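You operate a simulated robot arm through the tools that you are given. There is no shell and no other tool.

The job below is to be done with a simulated robot arm. You get a single attempt, and the scene is never put back.

Task
Put things in order on the wooden table. At the end: the blue-topped card stands where the red hand brush stood; the grey bearing block from the wooden table stands where the blue-topped card stood; the red hand brush stands where the white stack of wipes stood; the white stack of wipes from the wooden table stands on top of the silver belt pulley; whatever was shut is shut again. Leave all else as you found it, and nothing knocked over.

It is judged by the outcome, as a careful person would: the job done as asked, and still so three seconds after it is handed in. It fails if anything else is knocked over, pushed out of place, dropped, spilled or broken.

Robot
A 6-joint arm with a two-finger parallel gripper, fixed in place. Base frame: the origin is on the floor under the middle of its stand, x ahead of it, y to its left, z up; the work surface is at about z = 0.76. Lengths are in m, angles in degrees, forces in N, time in s.
With the tool pointing down near the work surface it reaches from about 0.3 to 0.74 m from the base axis. Its first joint turns from -66.0 to 66.0 degrees. Payload 2.45 kg.
The tool frame sits at the grasp point between the pads (the TCP): z along the fingers, y along the line on which they close. The tips reach 0.024 m beyond it. Largest opening 0.068 m; finger width 0.017, thickness 0.01; the body of the gripper, 0.04 by 0.07 m, starts 0.041 m behind the TCP.
Orientation is that of the tool frame in the base frame, as [roll, pitch, yaw] about the fixed x, y, z axes, in that order (R = Rz(yaw) Ry(pitch) Rx(roll)). With the fingers straight down and closing along the base's y, the tool's x points along the base's -x, its y along +y and its z along -z.

Tools
- The arm moves only by the tool play_rows. Its argument "plan" is a list of rows, each a list of 3 entries, a list of its own where there are three numbers: the shift along the tool's x, y, z in mm, then the turn, a rotation vector about the tool's x, y, z in degrees, then the finger opening in mm, from 0 to 68. In form: [[[x, y, z], [wx, wy, wz], grip], ...]. A call has 1 to 20 rows; each row is the pose to reach, as a shift and turn from the pose commanded when the call began, along the tool's axes at that moment. Rows are played at 5 a second. More than 0.05 m and 8.6 degrees between two rows, or a gripper value outside its range, and nothing of the call is played. Where a pose cannot be reached the arm comes as near as it can. A force on the tool above 40 N (or 10 N above the force at the start of the call, whichever is more), or a blocked arm, ends the call early, and 0.2 s more pass. The fingers move at their own pace (about 0.108 m/s each) and stop on an object; they squeeze with about 44 N. The grip force told is the motor's: it shows also when the fingers shut on nothing. Time passes only in rows, and 0.2 s behind the last, so rows that repeat a pose let the fingers close. The reply holds the time, the measured pose of the TCP, the force on the tool along the base axes, the opening and the grip force, in the units named above and with some noise, with the torque about the TCP (base axes, N m) and any sound that the robot's microphone picked up.
- Cameras (640 x 400 px; columns grow to the right, rows downward): "scene" is fixed at [0.1744, 0.4289, 1.4382]; the picture's right is [-0.59, -0.81, 0.00], its down [-0.66, 0.48, -0.58] and it looks along [0.47, -0.34, -0.81] (base axes); focal length 329 px, centre (320, 200). "wrist" rides on the gripper at [0.084, 0.011, -0.075] in the tool frame; the picture's right is [-0.13, 0.99, 0.00], its down [-0.60, -0.08, -0.79] and it looks along [-0.79, -0.10, 0.61] (tool axes); focal length 251 px, centre (320, 200). There is no depth. A picture from a camera that has moved, and an enlarged one, comes with that camera's place and axes in the base frame and with its lens. The place of the scene camera against the robot may be out by one fixed shift of up to 0.018 m in any direction.
- get_image(camera): a new picture of that camera. No time passes.
- close_up(camera, box): a new picture of the part [left, top, right, bottom] of that camera's present view, enlarged. No time passes.
- close_job(): hands the job in; it is judged then, once.

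Nothing tells you positions but the pictures and the camera data. Unless the task says otherwise, let go and move clear before handing in.

The tools are called after "Request:" as a command line: name --argument value ..., lists and objects as JSON in quotes. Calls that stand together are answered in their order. play_rows: Moves the arm, as the interface text tells. Its arguments: {"type":"object","properties":{"plan":{"type":"array"}},"required":["plan"]} The other tools are called the same way: get_image (camera) takes a picture; close_up (camera, box) takes an enlarged picture of a part of a camera's view; close_job () hands the job in.

At the start:

```text
time: 0.0
eef_pos: [0.4215, 0.1151, 1.0581]
tcp_rot: [-180.0, 0.1, -179.9]
contact_force: [-0.3, 0.0, 0.1]
wrist_torque: [0.01, -0.03, 0.01]
gripper_width: 0.0678
gripper_force: 0.0
```

scene: 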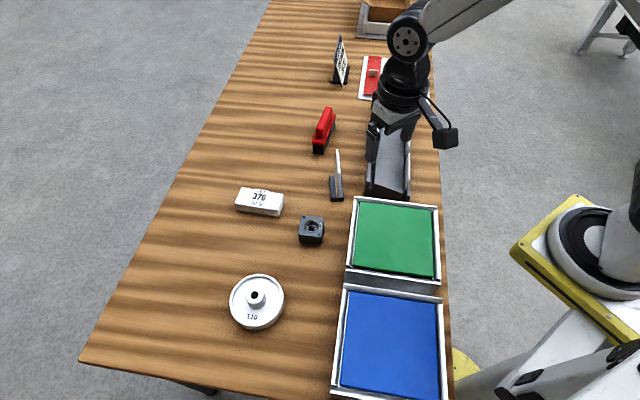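
wrist: 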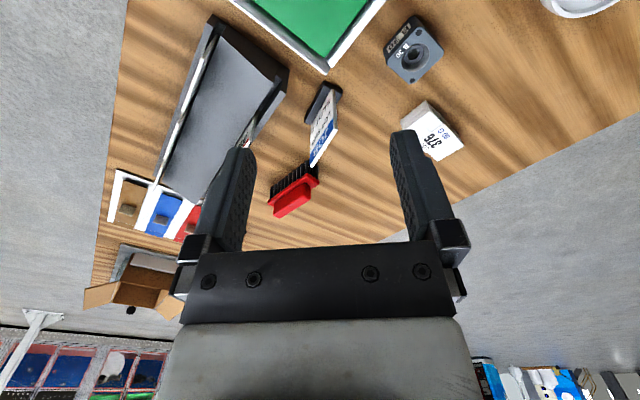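

I see a wooden table with a silver pulley, a white stack of wipes, a grey bearing block, a small card standing in a black base, a red hand brush, and trays/boxes. I'll look closer before moving anything.

Request:
close_up --camera "scene" --box '[220, 90, 380, 190]'

Request:
close_up --camera "scene" --box '[210, 170, 370, 270]'

Request:
close_up --camera "scene" --box '[180, 250, 340, 350]'

Request:
close_up --camera "scene" --box '[300, 0, 460, 100]'

Request:
close_up --camera "wrist" --box '[240, 0, 480, 150]'

Request:
close_up --camera "wrist" --box '[240, 100, 480, 250]'

Request:
close_up --camera "wrist" --box '[80, 0, 320, 320]'

```text
4.00 times, centred on (300, 140) of scene
camera zoom: at [0.1744, 0.4289, 1.4382], right [-0.59, -0.81, 0.0], down [-0.66, 0.48, -0.58], along [0.47, -0.34, -0.81], focal length 1315 px, centre (400, 440)
```

zoom: 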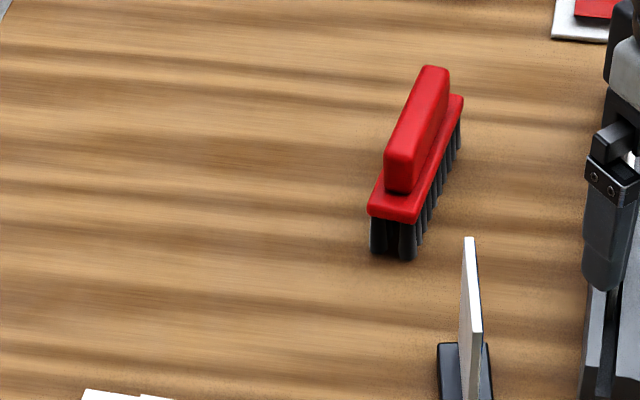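

```text
4.00 times, centred on (290, 220) of scene
camera zoom: at [0.1744, 0.4289, 1.4382], right [-0.59, -0.81, 0.0], down [-0.66, 0.48, -0.58], along [0.47, -0.34, -0.81], focal length 1315 px, centre (440, 120)
```

zoom: 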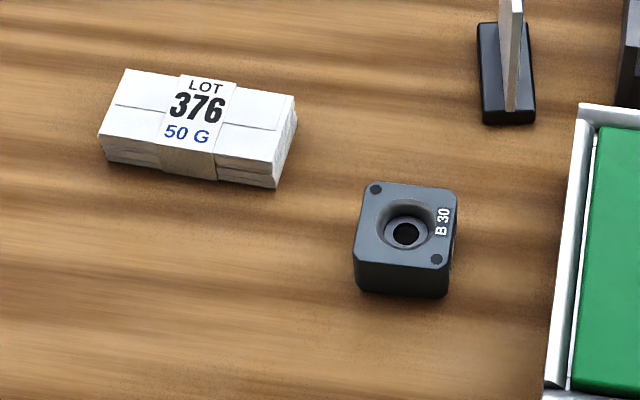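

```text
4.00 times, centred on (260, 300) of scene
camera zoom: at [0.1744, 0.4289, 1.4382], right [-0.59, -0.81, 0.0], down [-0.66, 0.48, -0.58], along [0.47, -0.34, -0.81], focal length 1315 px, centre (560, -200)
```

zoom: 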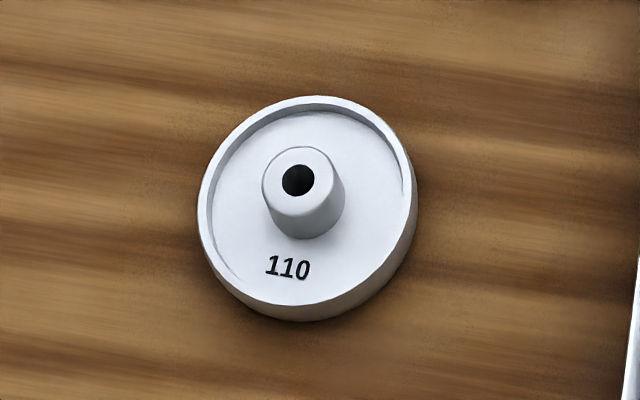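

```text
4.00 times, centred on (380, 50) of scene
camera zoom: at [0.1744, 0.4289, 1.4382], right [-0.59, -0.81, 0.0], down [-0.66, 0.48, -0.58], along [0.47, -0.34, -0.81], focal length 1315 px, centre (80, 800)
```

zoom: 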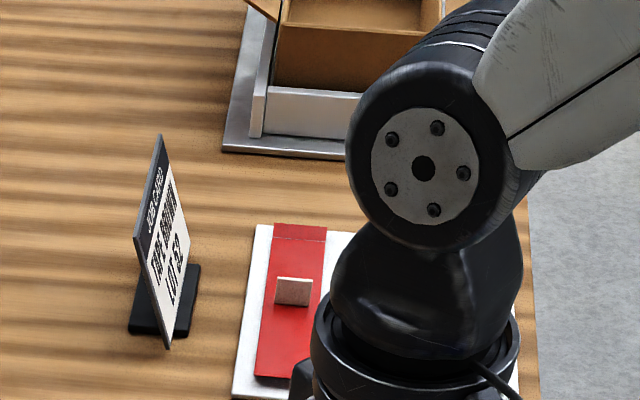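

```text
2.67 times, centred on (360, 75) of wrist
camera zoom: at [0.336, 0.1237, 1.1339], right [0.13, 0.99, 0.0], down [0.6, -0.08, 0.79], along [0.79, -0.1, -0.61], focal length 670 px, centre (213, 533)
```

zoom: 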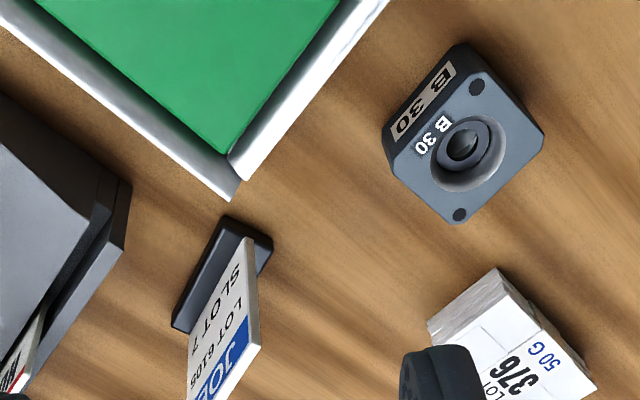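

```text
2.67 times, centred on (360, 175) of wrist
camera zoom: at [0.336, 0.1237, 1.1339], right [0.13, 0.99, 0.0], down [0.6, -0.08, 0.79], along [0.79, -0.1, -0.61], focal length 670 px, centre (213, 267)
```

zoom: 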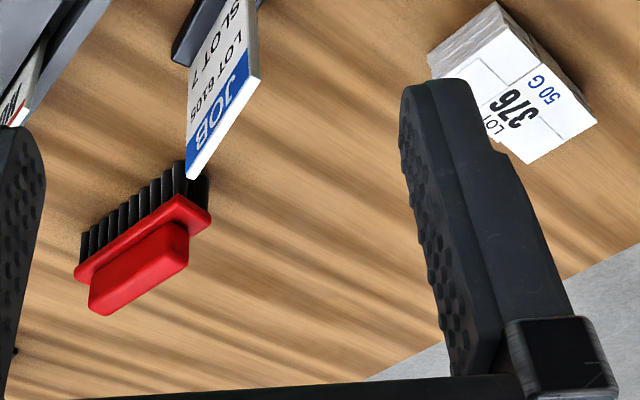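

```text
1.25 times, centred on (200, 160) of wrist
camera zoom: at [0.336, 0.1237, 1.1339], right [0.13, 0.99, 0.0], down [0.6, -0.08, 0.79], along [0.79, -0.1, -0.61], focal length 314 px, centre (470, 250)
```

zoom: 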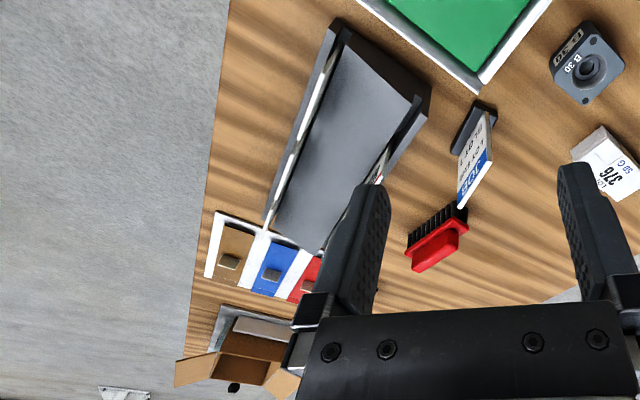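

The blue-topped card is the small one between the brush and the trays; the other card has a dark top. I'll move the arm higher over the left side to get better wrist views and work out positions.

Request:
play_rows --plan '[[[0, 40, 0], [0, 0, 0], 68], [[0, 80, 0], [0, 0, 0], 68], [[30, 100, 0], [0, 0, 0], 68], [[60, 120, 0], [0, 0, 0], 68], [[90, 120, 0], [0, 0, 0], 68]]'

```text
time: 1.2
eef_pos: [0.3299, 0.2355, 1.0579]
tcp_rot: [-180.0, 0.1, -180.0]
contact_force: [-0.4, 0.6, 0.3]
wrist_torque: [-0.01, -0.01, 0.0]
gripper_width: 0.0681
gripper_force: 0.0
```

Request:
get_image --camera "wrist"

Request:
get_image --camera "scene"

```text
taken
camera wrist: at [0.2444, 0.2446, 1.1341], right [0.13, 0.99, 0.0], down [0.6, -0.08, 0.79], along [0.79, -0.1, -0.61], focal length 251 px, centre (320, 200)
```

wrist: 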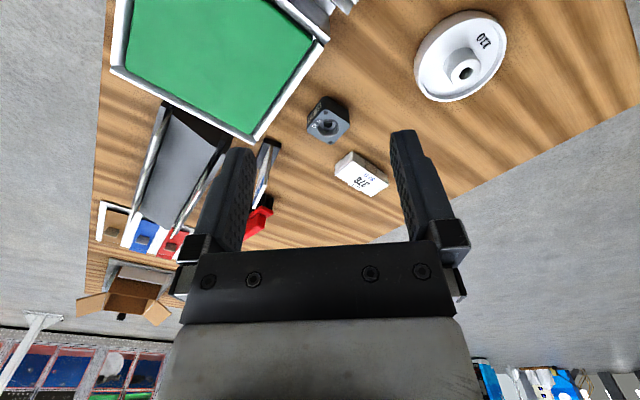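

```text
taken
```

scene: 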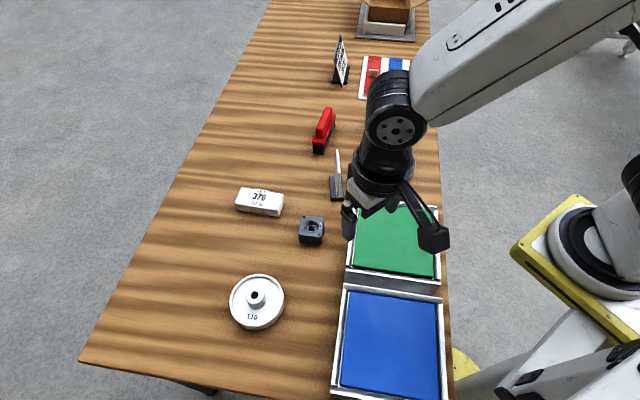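

Request:
close_up --camera "wrist" --box '[290, 80, 410, 200]'

Request:
close_up --camera "wrist" --box '[390, 0, 530, 110]'

Request:
close_up --camera "wrist" --box '[230, 120, 310, 250]'

Request:
close_up --camera "wrist" --box '[70, 90, 230, 330]'

```text
3.33 times, centred on (350, 140) of wrist
camera zoom: at [0.2444, 0.2446, 1.1341], right [0.13, 0.99, 0.0], down [0.6, -0.08, 0.79], along [0.79, -0.1, -0.61], focal length 838 px, centre (220, 400)
```

zoom: 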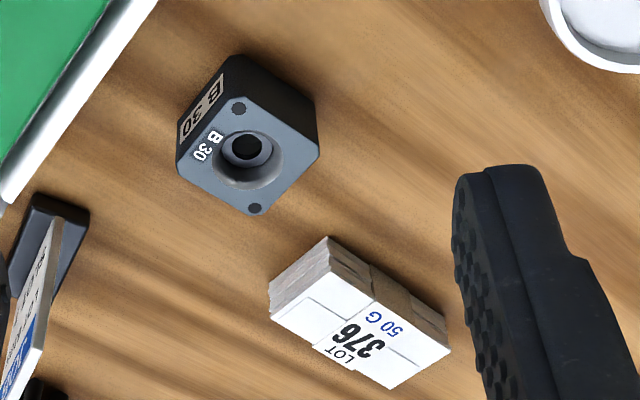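

```text
3.64 times, centred on (460, 55) of wrist
camera zoom: at [0.2444, 0.2446, 1.1341], right [0.13, 0.99, 0.0], down [0.6, -0.08, 0.79], along [0.79, -0.1, -0.61], focal length 914 px, centre (-189, 727)
```

zoom: 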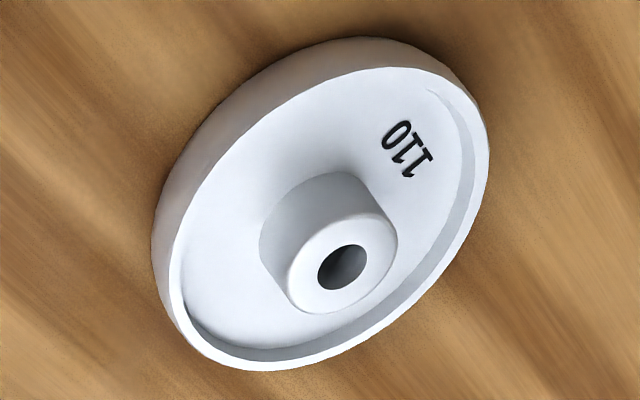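

```text
3.08 times, centred on (270, 185) of wrist
camera zoom: at [0.2444, 0.2446, 1.1341], right [0.13, 0.99, 0.0], down [0.6, -0.08, 0.79], along [0.79, -0.1, -0.61], focal length 774 px, centre (474, 246)
```

zoom: 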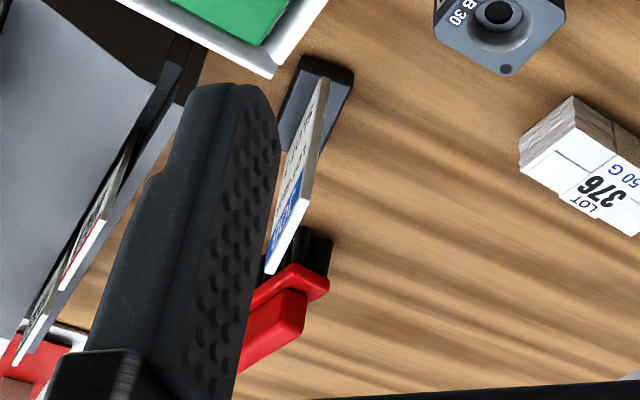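

```text
1.67 times, centred on (150, 210) of wrist
camera zoom: at [0.2444, 0.2446, 1.1341], right [0.13, 0.99, 0.0], down [0.6, -0.08, 0.79], along [0.79, -0.1, -0.61], focal length 419 px, centre (603, 183)
```

zoom: 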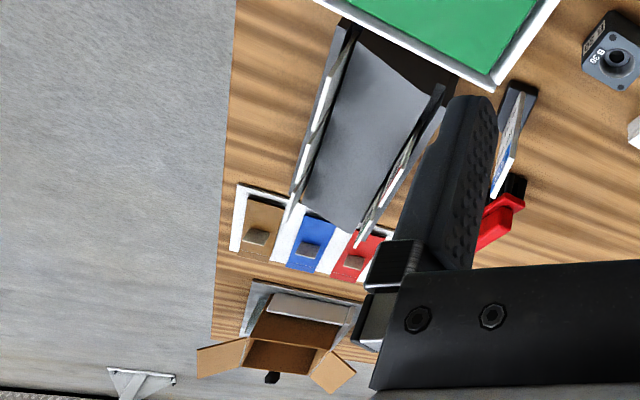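

The pulley hub sits higher than its rim, at about (0.43, 0.41); wipes at about (0.635, 0.28), block (0.495, 0.225), card (0.565, 0.095), brush (0.735, 0.01). I'll hover above the pulley to measure it.

Request:
play_rows --plan '[[[-10, 30, 10], [0, 0, 0], 68], [[-25, 60, 30], [0, 0, 0], 68], [[-40, 95, 50], [0, 0, 0], 68], [[-60, 125, 70], [0, 0, 0], 68], [[-80, 150, 90], [0, 0, 0], 68], [[-90, 175, 100], [0, 0, 0], 68], [[-90, 175, 100], [0, 0, 0], 68]]'

Request:
get_image --camera "wrist"

Request:
get_image --camera "scene"

```text
time: 2.8
eef_pos: [0.4218, 0.4092, 0.9562]
tcp_rot: [-180.0, 0.1, -180.0]
contact_force: [0.6, 0.1, 0.1]
wrist_torque: [-0.01, 0.0, -0.04]
gripper_width: 0.0676
gripper_force: 0.2
```

```text
taken
camera wrist: at [0.3365, 0.419, 1.0323], right [0.13, 0.99, 0.0], down [0.6, -0.08, 0.79], along [0.79, -0.1, -0.61], focal length 251 px, centre (320, 200)
```

wrist: 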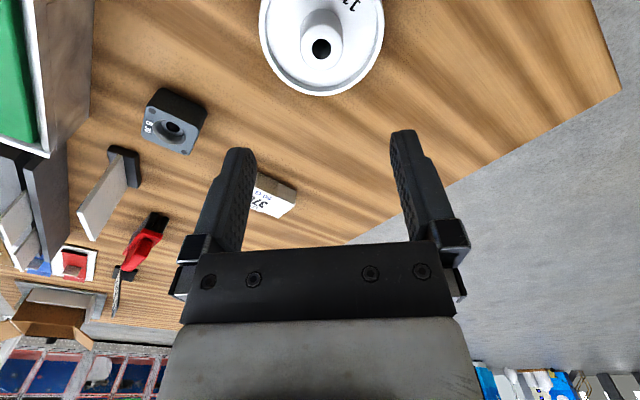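

```text
taken
```

scene: 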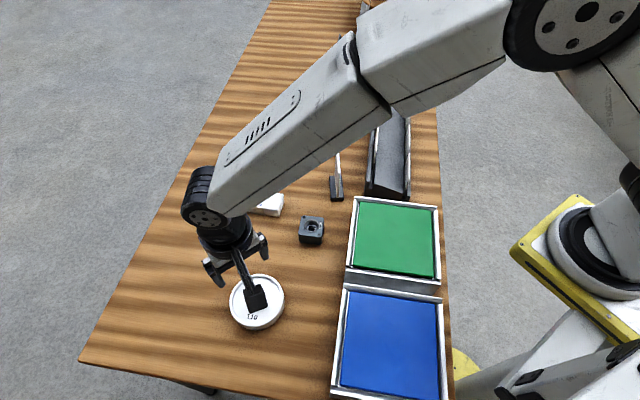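

The pulley is now nearly under the gripper. I'll zoom in on it, and on the other objects from this angle.

Request:
close_up --camera "wrist" --box '[250, 0, 400, 100]'

Request:
close_up --camera "wrist" --box '[50, 70, 250, 320]'

Request:
close_up --camera "wrist" --box '[230, 150, 330, 230]'

```text
4.00 times, centred on (325, 50) of wrist
camera zoom: at [0.3365, 0.419, 1.0323], right [0.13, 0.99, 0.0], down [0.6, -0.08, 0.79], along [0.79, -0.1, -0.61], focal length 1006 px, centre (300, 800)
```

zoom: 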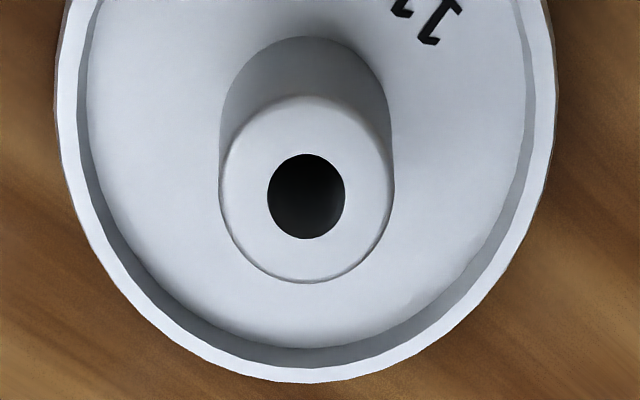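

```text
1.60 times, centred on (150, 195) of wrist
camera zoom: at [0.3365, 0.419, 1.0323], right [0.13, 0.99, 0.0], down [0.6, -0.08, 0.79], along [0.79, -0.1, -0.61], focal length 402 px, centre (592, 208)
```

zoom: 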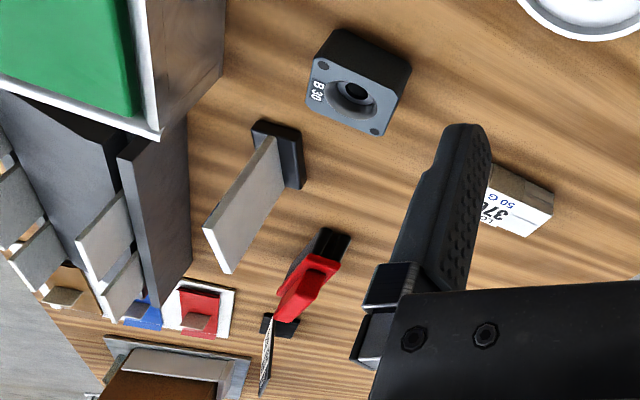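

```text
5.00 times, centred on (280, 190) of wrist
camera zoom: at [0.3365, 0.419, 1.0323], right [0.13, 0.99, 0.0], down [0.6, -0.08, 0.79], along [0.79, -0.1, -0.61], focal length 1257 px, centre (520, 250)
```

zoom: 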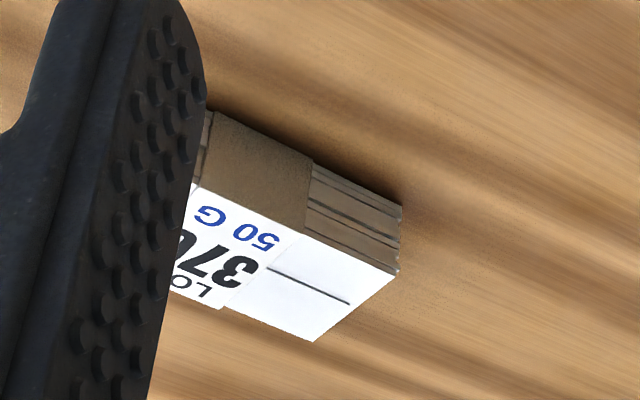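

Hub top comes out at (0.423, 0.409, 0.811), hub about 34 mm across; the wipes are about 110×51×28 mm, turned about 44°, centred near (0.635, 0.280). I'll move over the wipes with the gripper turned to match.

Request:
play_rows --plan '[[[-35.5, -21.6, 0], [0, 0, -7.33], 68], [[-71, -43.2, 0], [0, 0, -14.67], 68], [[-106.5, -65, 6], [0, 0, -22], 68], [[-142, -86.5, 12], [0, 0, -29.33], 68], [[-177.5, -108, 20], [0, 0, -36.67], 68], [[-213, -130, 26], [0, 0, -44], 68], [[-213, -130, 36], [0, 0, -44], 68], [[-213, -130, 36], [0, 0, -44], 68]]'

Request:
get_image --camera "wrist"

Request:
get_image --camera "scene"

```text
time: 4.6
eef_pos: [0.6356, 0.2803, 0.922]
tcp_rot: [180.0, -0.1, -136.0]
contact_force: [-0.6, -0.7, -0.1]
wrist_torque: [-0.04, 0.01, 0.02]
gripper_width: 0.068
gripper_force: 0.1
```

```text
taken
camera wrist: at [0.5661, 0.2279, 0.9978], right [-0.6, 0.8, 0.0], down [0.49, 0.36, 0.79], along [0.64, 0.47, -0.61], focal length 251 px, centre (320, 200)
```

wrist: 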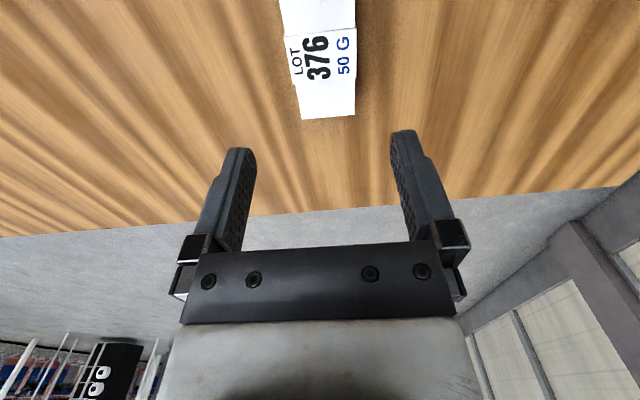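

```text
taken
```

scene: 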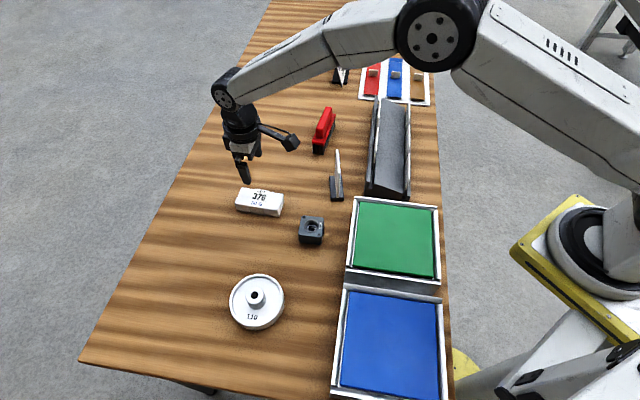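

The wipes sit between the fingers in this view. I'll zoom to check alignment before going down.

Request:
close_up --camera "wrist" --box '[240, 0, 400, 130]'

Request:
close_up --camera "scene" --box '[200, 130, 320, 230]'

```text
3.08 times, centred on (320, 65) of wrist
camera zoom: at [0.5661, 0.2279, 0.9978], right [-0.6, 0.8, 0.0], down [0.49, 0.36, 0.79], along [0.64, 0.47, -0.61], focal length 774 px, centre (320, 615)
```

zoom: 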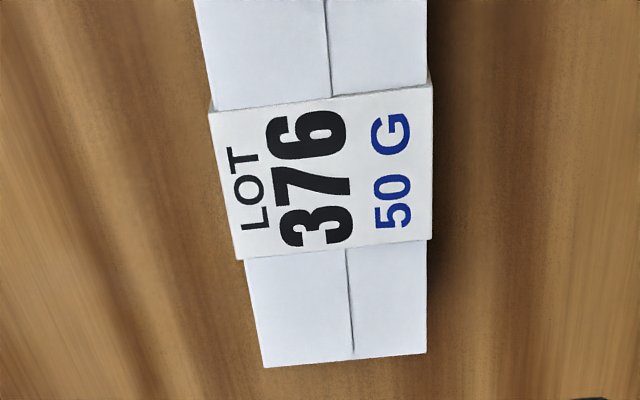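

```text
4.00 times, centred on (260, 180) of scene
camera zoom: at [0.1744, 0.4289, 1.4382], right [-0.59, -0.81, 0.0], down [-0.66, 0.48, -0.58], along [0.47, -0.34, -0.81], focal length 1315 px, centre (560, 280)
```

zoom: 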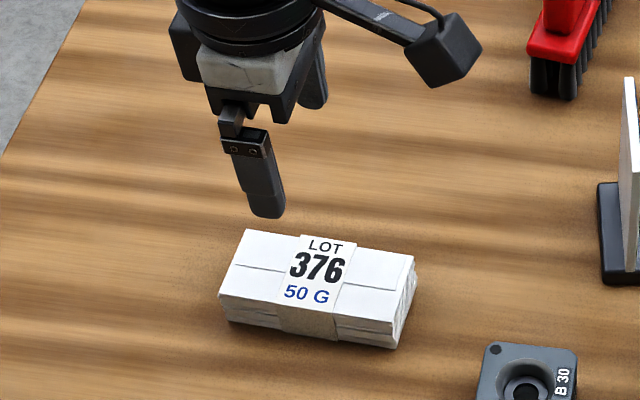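

Alignment is good to within about 2°. I'll go straight down with a 2° correction, open, and look once more before closing.

Request:
play_rows --plan '[[[-2, 1, 30], [0, 0, 2], 68], [[-2, 1, 60], [0, 0, 2], 68], [[-2, 1, 85], [0, 0, 2], 68], [[-2, 1, 100], [0, 0, 2], 68], [[-2, 1, 100], [0, 0, 2], 68]]'

Request:
get_image --camera "wrist"

Request:
close_up --camera "scene" --box '[200, 130, 320, 230]'

```text
time: 5.8
eef_pos: [0.6359, 0.2795, 0.8221]
tcp_rot: [-180.0, 0.2, -137.9]
contact_force: [0.8, -0.1, 0.0]
wrist_torque: [0.02, 0.01, -0.03]
gripper_width: 0.0681
gripper_force: 0.1
```

```text
taken
camera wrist: at [0.565, 0.2304, 0.8987], right [-0.57, 0.82, 0.0], down [0.5, 0.35, 0.79], along [0.65, 0.45, -0.61], focal length 251 px, centre (320, 200)
```

wrist: 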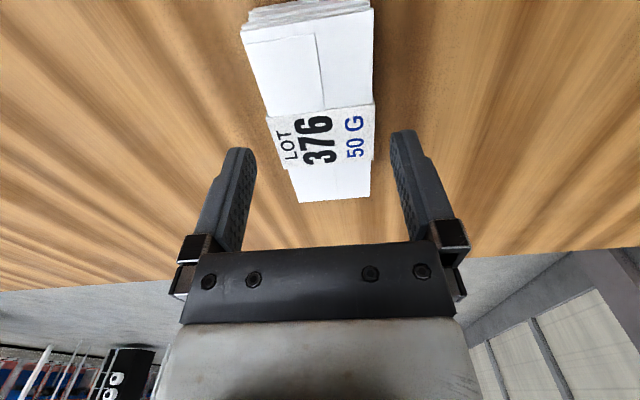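

```text
4.00 times, centred on (260, 180) of scene
camera zoom: at [0.1744, 0.4289, 1.4382], right [-0.59, -0.81, 0.0], down [-0.66, 0.48, -0.58], along [0.47, -0.34, -0.81], focal length 1315 px, centre (560, 280)
```

zoom: 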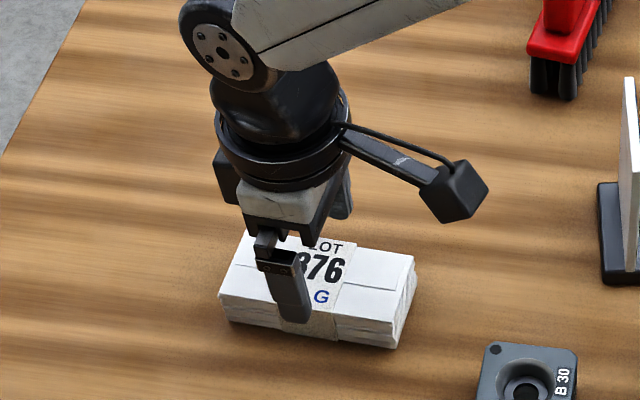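

The whole stack is visible and centred between the fingers, about 4 mm further along than the TCP. I'll shift, go down to about 6 mm tip clearance, and close.

Request:
play_rows --plan '[[[-4, 1, 15], [0, 0, 0], 68], [[-4, 1, 31], [0, 0, 0], 68], [[-4, 1, 31], [0, 0, 0], 68], [[-4, 1, 31], [0, 0, 0], 45], [[-4, 1, 31], [0, 0, 0], 45], [[-4, 1, 31], [0, 0, 0], 40], [[-4, 1, 31], [0, 0, 0], 40]]'

Request:
get_image --camera "wrist"

```text
time: 7.4
eef_pos: [0.6376, 0.2842, 0.7927]
tcp_rot: [180.0, 0.1, -137.9]
contact_force: [0.2, 0.5, 0.2]
wrist_torque: [0.02, -0.06, -0.01]
gripper_width: 0.0516
gripper_force: 43.9
```

```text
taken
camera wrist: at [0.5671, 0.2351, 0.8675], right [-0.57, 0.82, 0.0], down [0.5, 0.35, 0.79], along [0.65, 0.45, -0.61], focal length 251 px, centre (320, 200)
```

wrist: 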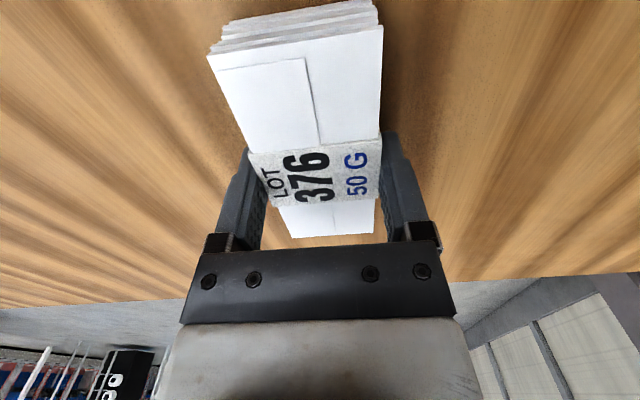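

The stack is held, 51.6 mm across. I'll lift it straight up and carry it towards the pulley, stopping above it.

Request:
play_rows --plan '[[[0, 0, -15], [0, 0, 0], 40], [[0, 0, -45], [0, 0, 0], 40], [[0, 0, -80], [0, 0, 0], 40], [[0, 0, -115], [0, 0, 0], 40], [[8, 26, -115], [0, 0, 0], 40], [[18, 57, -115], [0, 0, 0], 40], [[29, 91, -115], [0, 0, 0], 40], [[40, 127, -115], [0, 0, 0], 40], [[51, 162, -115], [0, 0, 0], 40], [[62, 197, -115], [0, 0, 0], 40], [[70, 222, -115], [0, 0, 0], 40], [[74.4, 236.7, -115], [0, 0, 0], 40], [[74.4, 236.7, -115], [0, 0, 0], 40], [[74.4, 236.7, -115], [0, 0, 0], 40]]'

Request:
get_image --camera "wrist"

Request:
get_image --camera "scene"

```text
time: 10.4
eef_pos: [0.4234, 0.4115, 0.906]
tcp_rot: [-180.0, 0.2, -138.0]
contact_force: [0.9, 0.3, -1.3]
wrist_torque: [0.0, 0.03, 0.03]
gripper_width: 0.0514
gripper_force: 43.8
```

```text
taken
camera wrist: at [0.3532, 0.3623, 0.9824], right [-0.57, 0.82, 0.0], down [0.5, 0.35, 0.79], along [0.65, 0.45, -0.61], focal length 251 px, centre (320, 200)
```

wrist: 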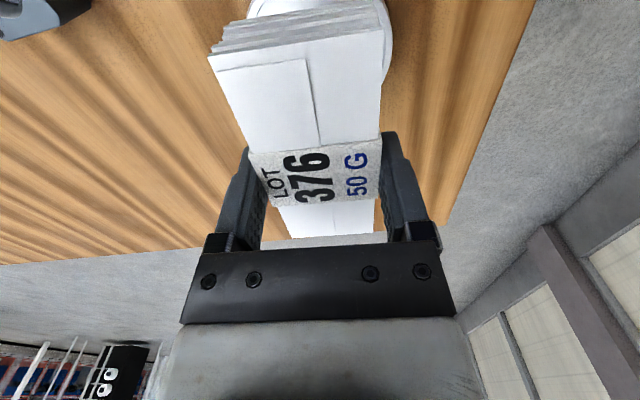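

```text
taken
```

scene: 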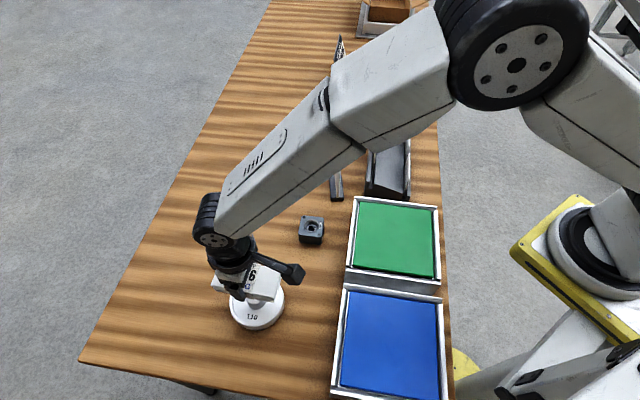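

The stack is above the pulley, centred on the hub. I'll lower it to just above the hub and check.

Request:
play_rows --plan '[[[0, -1, 20], [0, 0, 0], 40], [[0, -1, 40], [0, 0, 0], 40], [[0, -1, 52], [0, 0, 0], 40], [[0, -1, 56], [0, 0, 0], 40], [[0, -1, 56], [0, 0, 0], 40]]'

Request:
close_up --camera "scene" --box '[200, 240, 320, 340]'

```text
time: 11.6
eef_pos: [0.4246, 0.4103, 0.8493]
tcp_rot: [180.0, 0.2, -138.0]
contact_force: [0.5, 0.2, -0.2]
wrist_torque: [-0.01, -0.03, -0.01]
gripper_width: 0.0514
gripper_force: 43.5
```

```text
4.00 times, centred on (260, 290) of scene
camera zoom: at [0.1744, 0.4289, 1.4382], right [-0.59, -0.81, 0.0], down [-0.66, 0.48, -0.58], along [0.47, -0.34, -0.81], focal length 1315 px, centre (560, -160)
```

zoom: 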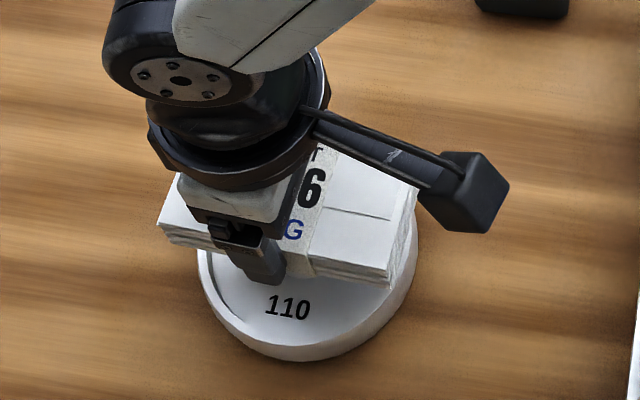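

The stack's centre projects right over the hub. I'll lower slowly until it touches.

Request:
play_rows --plan '[[[0, 0, 2], [0, 0, 0], 40], [[0, 0, 3.5], [0, 0, 0], 40], [[0, 0, 4.5], [0, 0, 0], 40], [[0, 0, 4.5], [0, 0, 0], 40]]'

Request:
close_up --camera "scene" --box '[180, 240, 340, 340]'

```text
time: 12.6
eef_pos: [0.4236, 0.4111, 0.8453]
tcp_rot: [-180.0, 0.1, -138.0]
contact_force: [0.3, 0.0, -0.5]
wrist_torque: [-0.02, 0.0, 0.02]
gripper_width: 0.0514
gripper_force: 43.6
```

```text
4.00 times, centred on (260, 290) of scene
camera zoom: at [0.1744, 0.4289, 1.4382], right [-0.59, -0.81, 0.0], down [-0.66, 0.48, -0.58], along [0.47, -0.34, -0.81], focal length 1315 px, centre (560, -160)
```

zoom: 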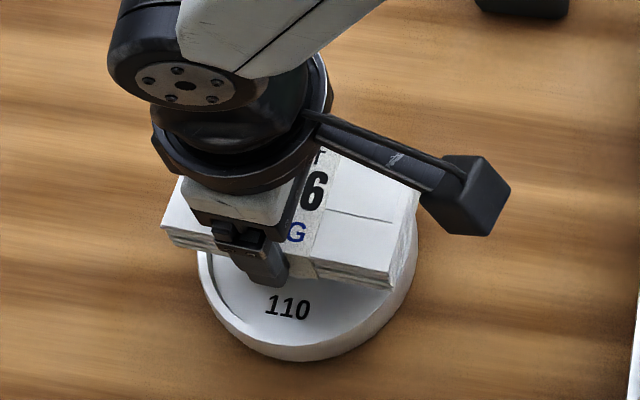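

No contact yet; I'll keep creeping down a millimetre at a time.

Request:
play_rows --plan '[[[0, 0, 1], [0, 0, 0], 40], [[0, 0, 1], [0, 0, 0], 40]]'

Request:
play_rows --plan '[[[0, 0, 1], [0, 0, 0], 40], [[0, 0, 1], [0, 0, 0], 40]]'

```text
time: 13.2
eef_pos: [0.4243, 0.4105, 0.8451]
tcp_rot: [-179.9, 0.1, -137.9]
contact_force: [-0.5, -0.1, -0.4]
wrist_torque: [0.0, 0.01, -0.01]
gripper_width: 0.0513
gripper_force: 43.8
```

```text
time: 13.8
eef_pos: [0.4248, 0.4091, 0.8441]
tcp_rot: [180.0, -0.1, -138.1]
contact_force: [0.4, 0.5, -0.8]
wrist_torque: [0.0, -0.01, 0.0]
gripper_width: 0.0513
gripper_force: 43.8
```

Request:
play_rows --plan '[[[0, 0, 1], [0, 0, 0], 40], [[0, 0, 1], [0, 0, 0], 40]]'

Request:
play_rows --plan '[[[0, 0, 1], [0, 0, 0], 40], [[0, 0, 1], [0, 0, 0], 40]]'

```text
time: 14.4
eef_pos: [0.4246, 0.4084, 0.842]
tcp_rot: [179.9, 0.0, -138.0]
contact_force: [0.0, 0.1, -1.1]
wrist_torque: [-0.01, 0.04, -0.02]
gripper_width: 0.0514
gripper_force: 43.6
```

```text
time: 15.0
eef_pos: [0.4239, 0.4103, 0.8408]
tcp_rot: [-180.0, 0.1, -138.1]
contact_force: [0.1, 0.3, 1.0]
wrist_torque: [0.02, 0.0, 0.02]
gripper_width: 0.0515
gripper_force: 44.1
```

Request:
play_rows --plan '[[[0, 0, 1], [0, 0, 0], 40], [[0, 0, 1], [0, 0, 0], 40]]'

Request:
close_up --camera "scene" --box '[180, 240, 340, 340]'

```text
time: 15.6
eef_pos: [0.4225, 0.4097, 0.8408]
tcp_rot: [180.0, 0.1, -138.1]
contact_force: [-1.4, -3.0, 11.5]
wrist_torque: [-0.11, 0.05, 0.03]
gripper_width: 0.0513
gripper_force: 43.9
```

```text
4.00 times, centred on (260, 290) of scene
camera zoom: at [0.1742, 0.4287, 1.4383], right [-0.59, -0.81, 0.0], down [-0.66, 0.48, -0.58], along [0.47, -0.34, -0.81], focal length 1315 px, centre (560, -160)
```

zoom: 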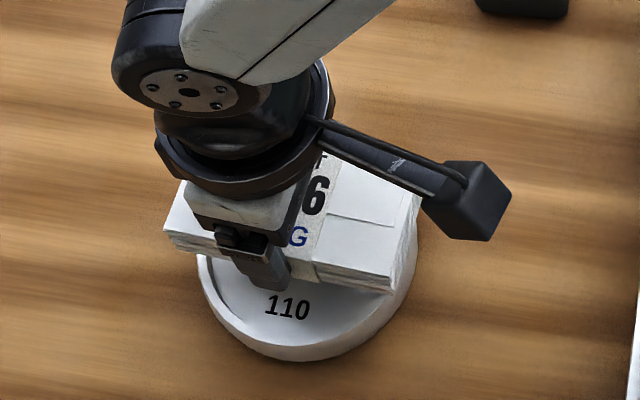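

Contact made (about 11 N). I'll ease back half a millimetre, open the fingers gradually, and go straight up.

Request:
play_rows --plan '[[[0, 0, -0.7], [0, 0, 0], 40], [[0, 0, -0.7], [0, 0, 0], 50], [[0, 0, -0.7], [0, 0, 0], 54], [[0, 0, -0.7], [0, 0, 0], 60], [[0, 0, -0.7], [0, 0, 0], 68], [[0, 0, -0.7], [0, 0, 0], 68]]'

Request:
get_image --camera "wrist"

Request:
close_up --camera "scene" --box '[180, 240, 340, 340]'

```text
time: 17.0
eef_pos: [0.4238, 0.4103, 0.8407]
tcp_rot: [179.9, 0.1, -137.9]
contact_force: [-0.1, 0.2, 0.3]
wrist_torque: [-0.01, 0.0, -0.01]
gripper_width: 0.068
gripper_force: 0.0
```

```text
taken
camera wrist: at [0.3532, 0.3608, 0.9174], right [-0.57, 0.82, 0.0], down [0.5, 0.35, 0.79], along [0.65, 0.45, -0.61], focal length 251 px, centre (320, 200)
```

wrist: 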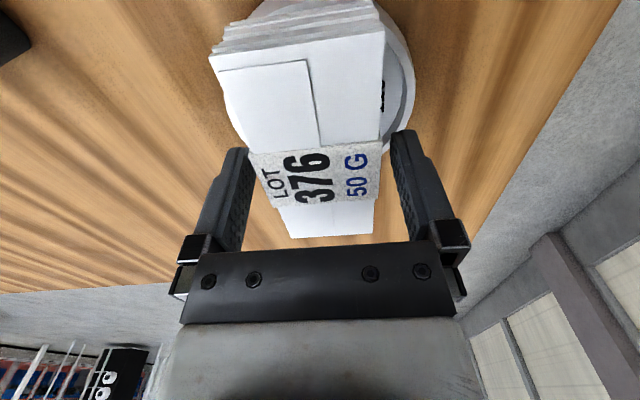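

```text
4.00 times, centred on (260, 290) of scene
camera zoom: at [0.1744, 0.4289, 1.4382], right [-0.59, -0.81, 0.0], down [-0.66, 0.48, -0.58], along [0.47, -0.34, -0.81], focal length 1315 px, centre (560, -160)
```

zoom: 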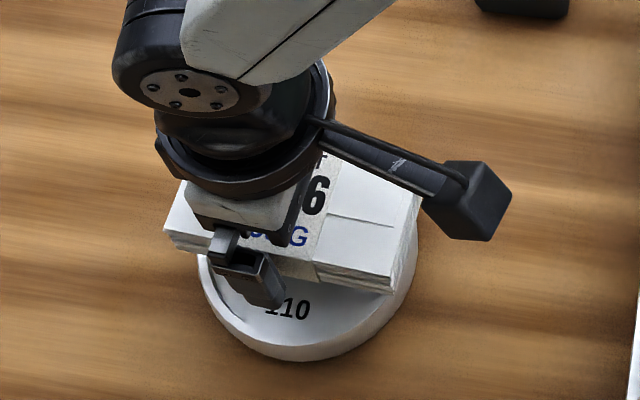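

The stack rests level on the hub with the fingers free. I'll go straight up and check it stays, then head for the brush.

Request:
play_rows --plan '[[[0, 0, -20], [0, 0, 0], 68], [[0, 0, -50], [0, 0, 0], 68], [[0, 0, -85], [0, 0, 0], 68], [[0, 0, -120], [0, 0, 0], 68], [[0, 0, -140], [0, 0, 0], 68], [[0, 0, -140], [0, 0, 0], 68]]'

Request:
get_image --camera "wrist"

Request:
get_image --camera "scene"

```text
time: 18.4
eef_pos: [0.4225, 0.4101, 0.9809]
tcp_rot: [180.0, 0.2, -138.0]
contact_force: [0.8, 0.6, -0.7]
wrist_torque: [0.04, -0.02, -0.01]
gripper_width: 0.0679
gripper_force: 0.1
```

```text
taken
camera wrist: at [0.3522, 0.3615, 1.0577], right [-0.57, 0.82, 0.0], down [0.5, 0.35, 0.79], along [0.65, 0.45, -0.61], focal length 251 px, centre (320, 200)
```

wrist: 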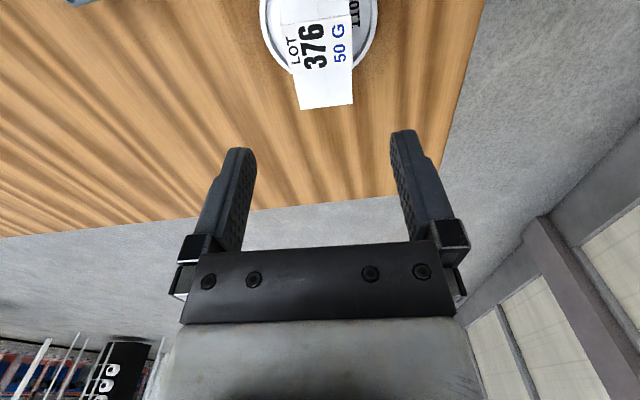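

```text
taken
```

scene: 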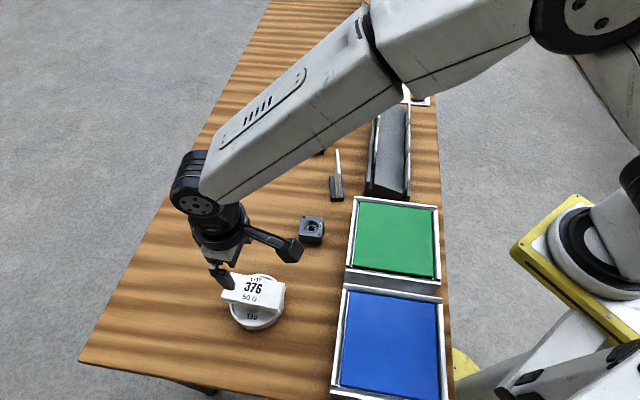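

The wipes stay put on the pulley. Next I'll go over towards the brush with the gripper turned to match its long axis, and look at it from closer.

Request:
play_rows --plan '[[[3.7, -36, 0], [0, 0, 7.3], 68], [[7.4, -72, 0], [0, 0, 14.6], 68], [[11.1, -108, 0], [0, 0, 21.9], 68], [[14.8, -144, 0], [0, 0, 29.2], 68], [[18.5, -180, 0], [0, 0, 36.5], 68], [[22.2, -216, 0], [0, 0, 43.8], 68], [[25.9, -252, 0], [0, 0, 51.1], 68], [[29.6, -288, 0], [0, 0, 58.4], 68], [[33.3, -324, 0], [0, 0, 65.7], 68], [[37, -360, 5], [0, 0, 73], 68], [[40.7, -396, 10], [0, 0, 80.3], 68], [[44.4, -432, 20], [0, 0, 87.6], 68], [[48.1, -468, 30], [0, 0, 95], 68], [[48.1, -468, 30], [0, 0, 95], 68]]'

Request:
get_image --camera "wrist"

Request:
get_image --camera "scene"

```text
time: 21.4
eef_pos: [0.7013, 0.029, 0.9508]
tcp_rot: [179.9, -0.1, 126.9]
contact_force: [-0.8, -0.7, -0.3]
wrist_torque: [-0.02, 0.0, 0.03]
gripper_width: 0.068
gripper_force: 0.0
```

```text
taken
camera wrist: at [0.6589, 0.1016, 1.0271], right [0.87, 0.49, 0.0], down [0.3, -0.53, 0.79], along [0.39, -0.69, -0.61], focal length 251 px, centre (320, 200)
```

wrist: 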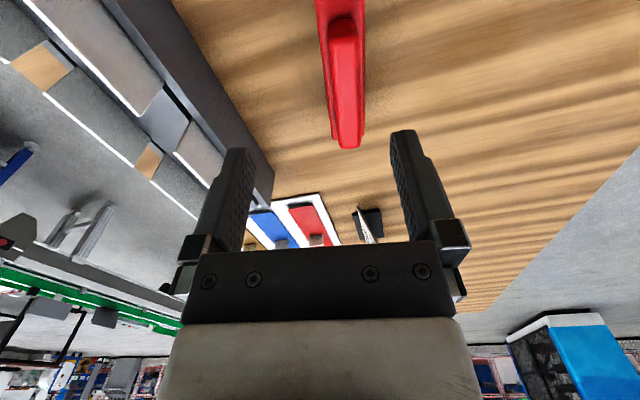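

```text
taken
```

scene: 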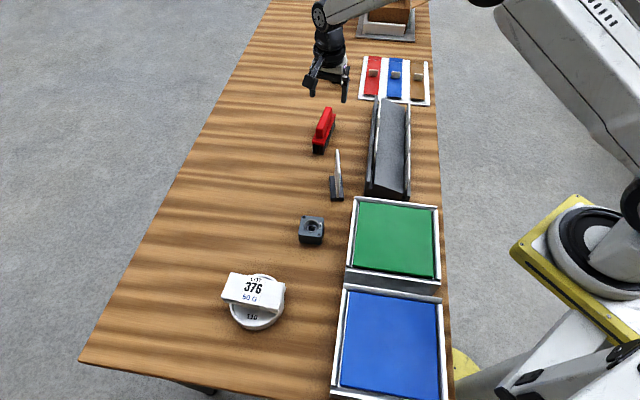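

The brush lies nearly parallel to the gripper's fingers plane, as wanted. I'll zoom to get its exact place.

Request:
close_up --camera "wrist" --box '[260, 0, 420, 160]'

Request:
close_up --camera "scene" --box '[260, 95, 380, 215]'

Request:
close_up --camera "scene" --box '[180, 240, 340, 340]'

```text
2.50 times, centred on (340, 80) of wrist
camera zoom: at [0.6589, 0.1016, 1.0271], right [0.87, 0.49, 0.0], down [0.3, -0.53, 0.79], along [0.39, -0.69, -0.61], focal length 629 px, centre (270, 500)
```

zoom: 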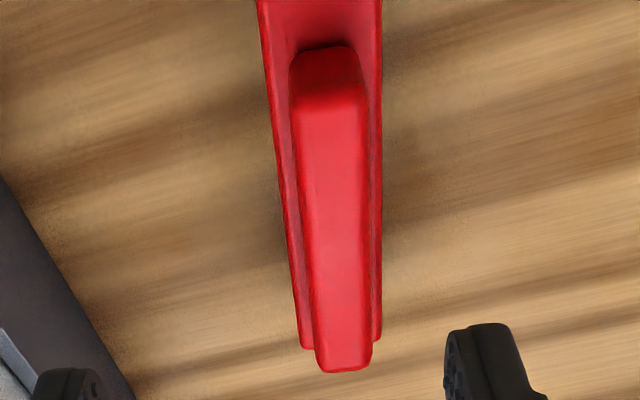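

```text
3.33 times, centred on (320, 155) of scene
camera zoom: at [0.1744, 0.4289, 1.4382], right [-0.59, -0.81, 0.0], down [-0.66, 0.48, -0.58], along [0.47, -0.34, -0.81], focal length 1096 px, centre (320, 350)
```

zoom: 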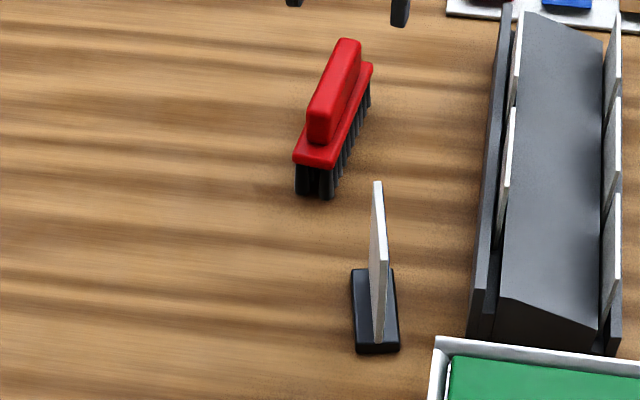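

```text
4.00 times, centred on (260, 290) of scene
camera zoom: at [0.1744, 0.4289, 1.4382], right [-0.59, -0.81, 0.0], down [-0.66, 0.48, -0.58], along [0.47, -0.34, -0.81], focal length 1315 px, centre (560, -160)
```

zoom: 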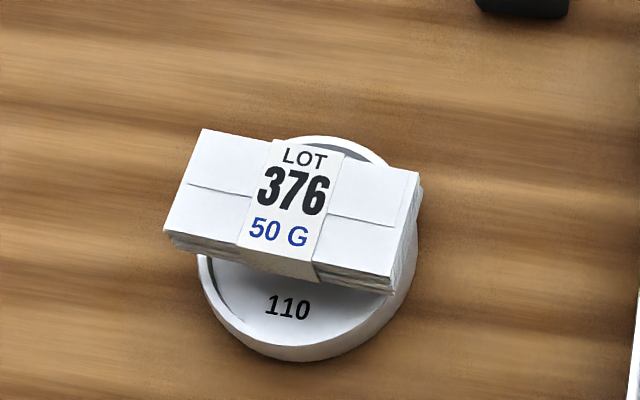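

The brush handle is about 23 mm wide over a wider flange, centred near (0.738, 0.008), right at the edge of reach. I'll hover closer over it to measure its height.

Request:
play_rows --plan '[[[-15, 9, 15], [0, 0, 0], 68], [[-30, 18, 35], [0, 0, 0], 68], [[-34, 19, 50], [0, 0, 0], 68], [[-34, 19, 50], [0, 0, 0], 68]]'

Request:
get_image --camera "wrist"

Request:
close_up --camera "wrist" --box '[240, 0, 400, 160]'

Request:
close_up --camera "scene" --box '[260, 60, 380, 180]'

```text
time: 22.4
eef_pos: [0.7365, 0.0128, 0.902]
tcp_rot: [179.9, 0.0, 127.0]
contact_force: [0.2, 0.7, 1.1]
wrist_torque: [-0.02, -0.03, -0.01]
gripper_width: 0.068
gripper_force: 0.2
```

```text
taken
camera wrist: at [0.6943, 0.0853, 0.9774], right [0.87, 0.49, 0.0], down [0.3, -0.53, 0.79], along [0.39, -0.69, -0.61], focal length 251 px, centre (320, 200)
```

wrist: 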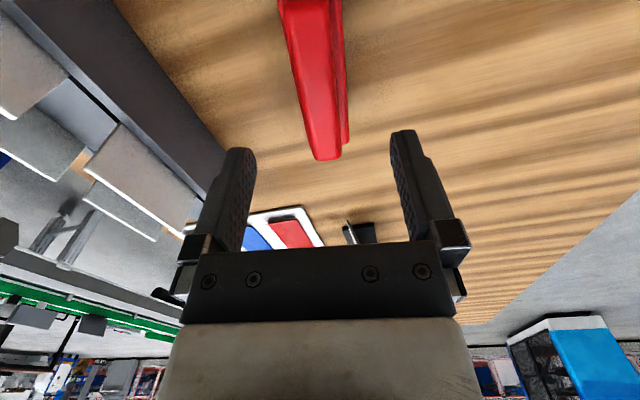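

```text
2.50 times, centred on (320, 80) of wrist
camera zoom: at [0.6943, 0.0853, 0.9774], right [0.87, 0.49, 0.0], down [0.3, -0.53, 0.79], along [0.39, -0.69, -0.61], focal length 629 px, centre (320, 500)
```

zoom: 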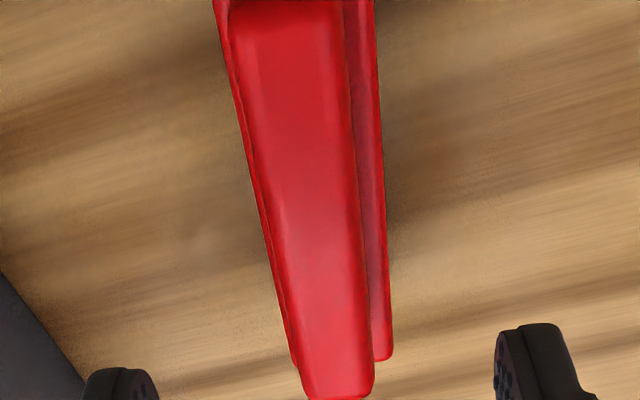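

```text
3.33 times, centred on (320, 120) of scene
camera zoom: at [0.1744, 0.4289, 1.4382], right [-0.59, -0.81, 0.0], down [-0.66, 0.48, -0.58], along [0.47, -0.34, -0.81], focal length 1096 px, centre (320, 467)
```

zoom: 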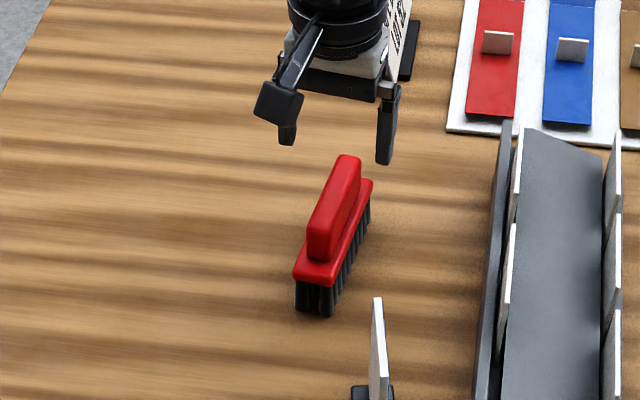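

The handle top is at about z = 0.838, the flange top at about 0.807, and the gripper is already centred over it. I'll descend to z ≈ 0.836 and close on the handle.

Request:
play_rows --plan '[[[1, 0, 20], [0, 0, 0], 68], [[1, 0, 40], [0, 0, 0], 68], [[1, 0, 56], [0, 0, 0], 68], [[1, 0, 66], [0, 0, 0], 68], [[1, 0, 66], [0, 0, 0], 68]]'

Request:
get_image --camera "wrist"

Request:
close_up --camera "scene" --box '[260, 70, 380, 170]'

```text
time: 23.6
eef_pos: [0.7365, 0.0148, 0.8347]
tcp_rot: [179.9, 0.0, 127.0]
contact_force: [0.5, 0.0, 0.0]
wrist_torque: [-0.02, -0.01, -0.03]
gripper_width: 0.0681
gripper_force: 0.1
```

```text
taken
camera wrist: at [0.6946, 0.0874, 0.9109], right [0.87, 0.49, 0.0], down [0.3, -0.53, 0.79], along [0.39, -0.69, -0.61], focal length 251 px, centre (320, 200)
```

wrist: 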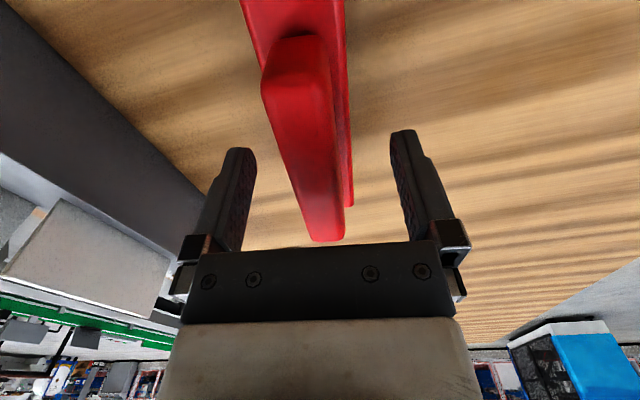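

```text
4.00 times, centred on (320, 120) of scene
camera zoom: at [0.1744, 0.4289, 1.4382], right [-0.59, -0.81, 0.0], down [-0.66, 0.48, -0.58], along [0.47, -0.34, -0.81], focal length 1315 px, centre (320, 520)
```

zoom: 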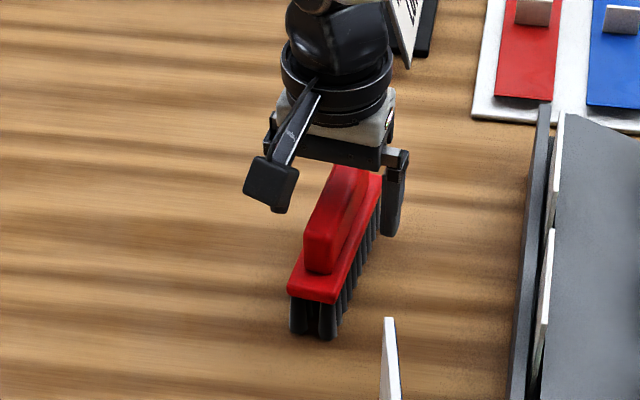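

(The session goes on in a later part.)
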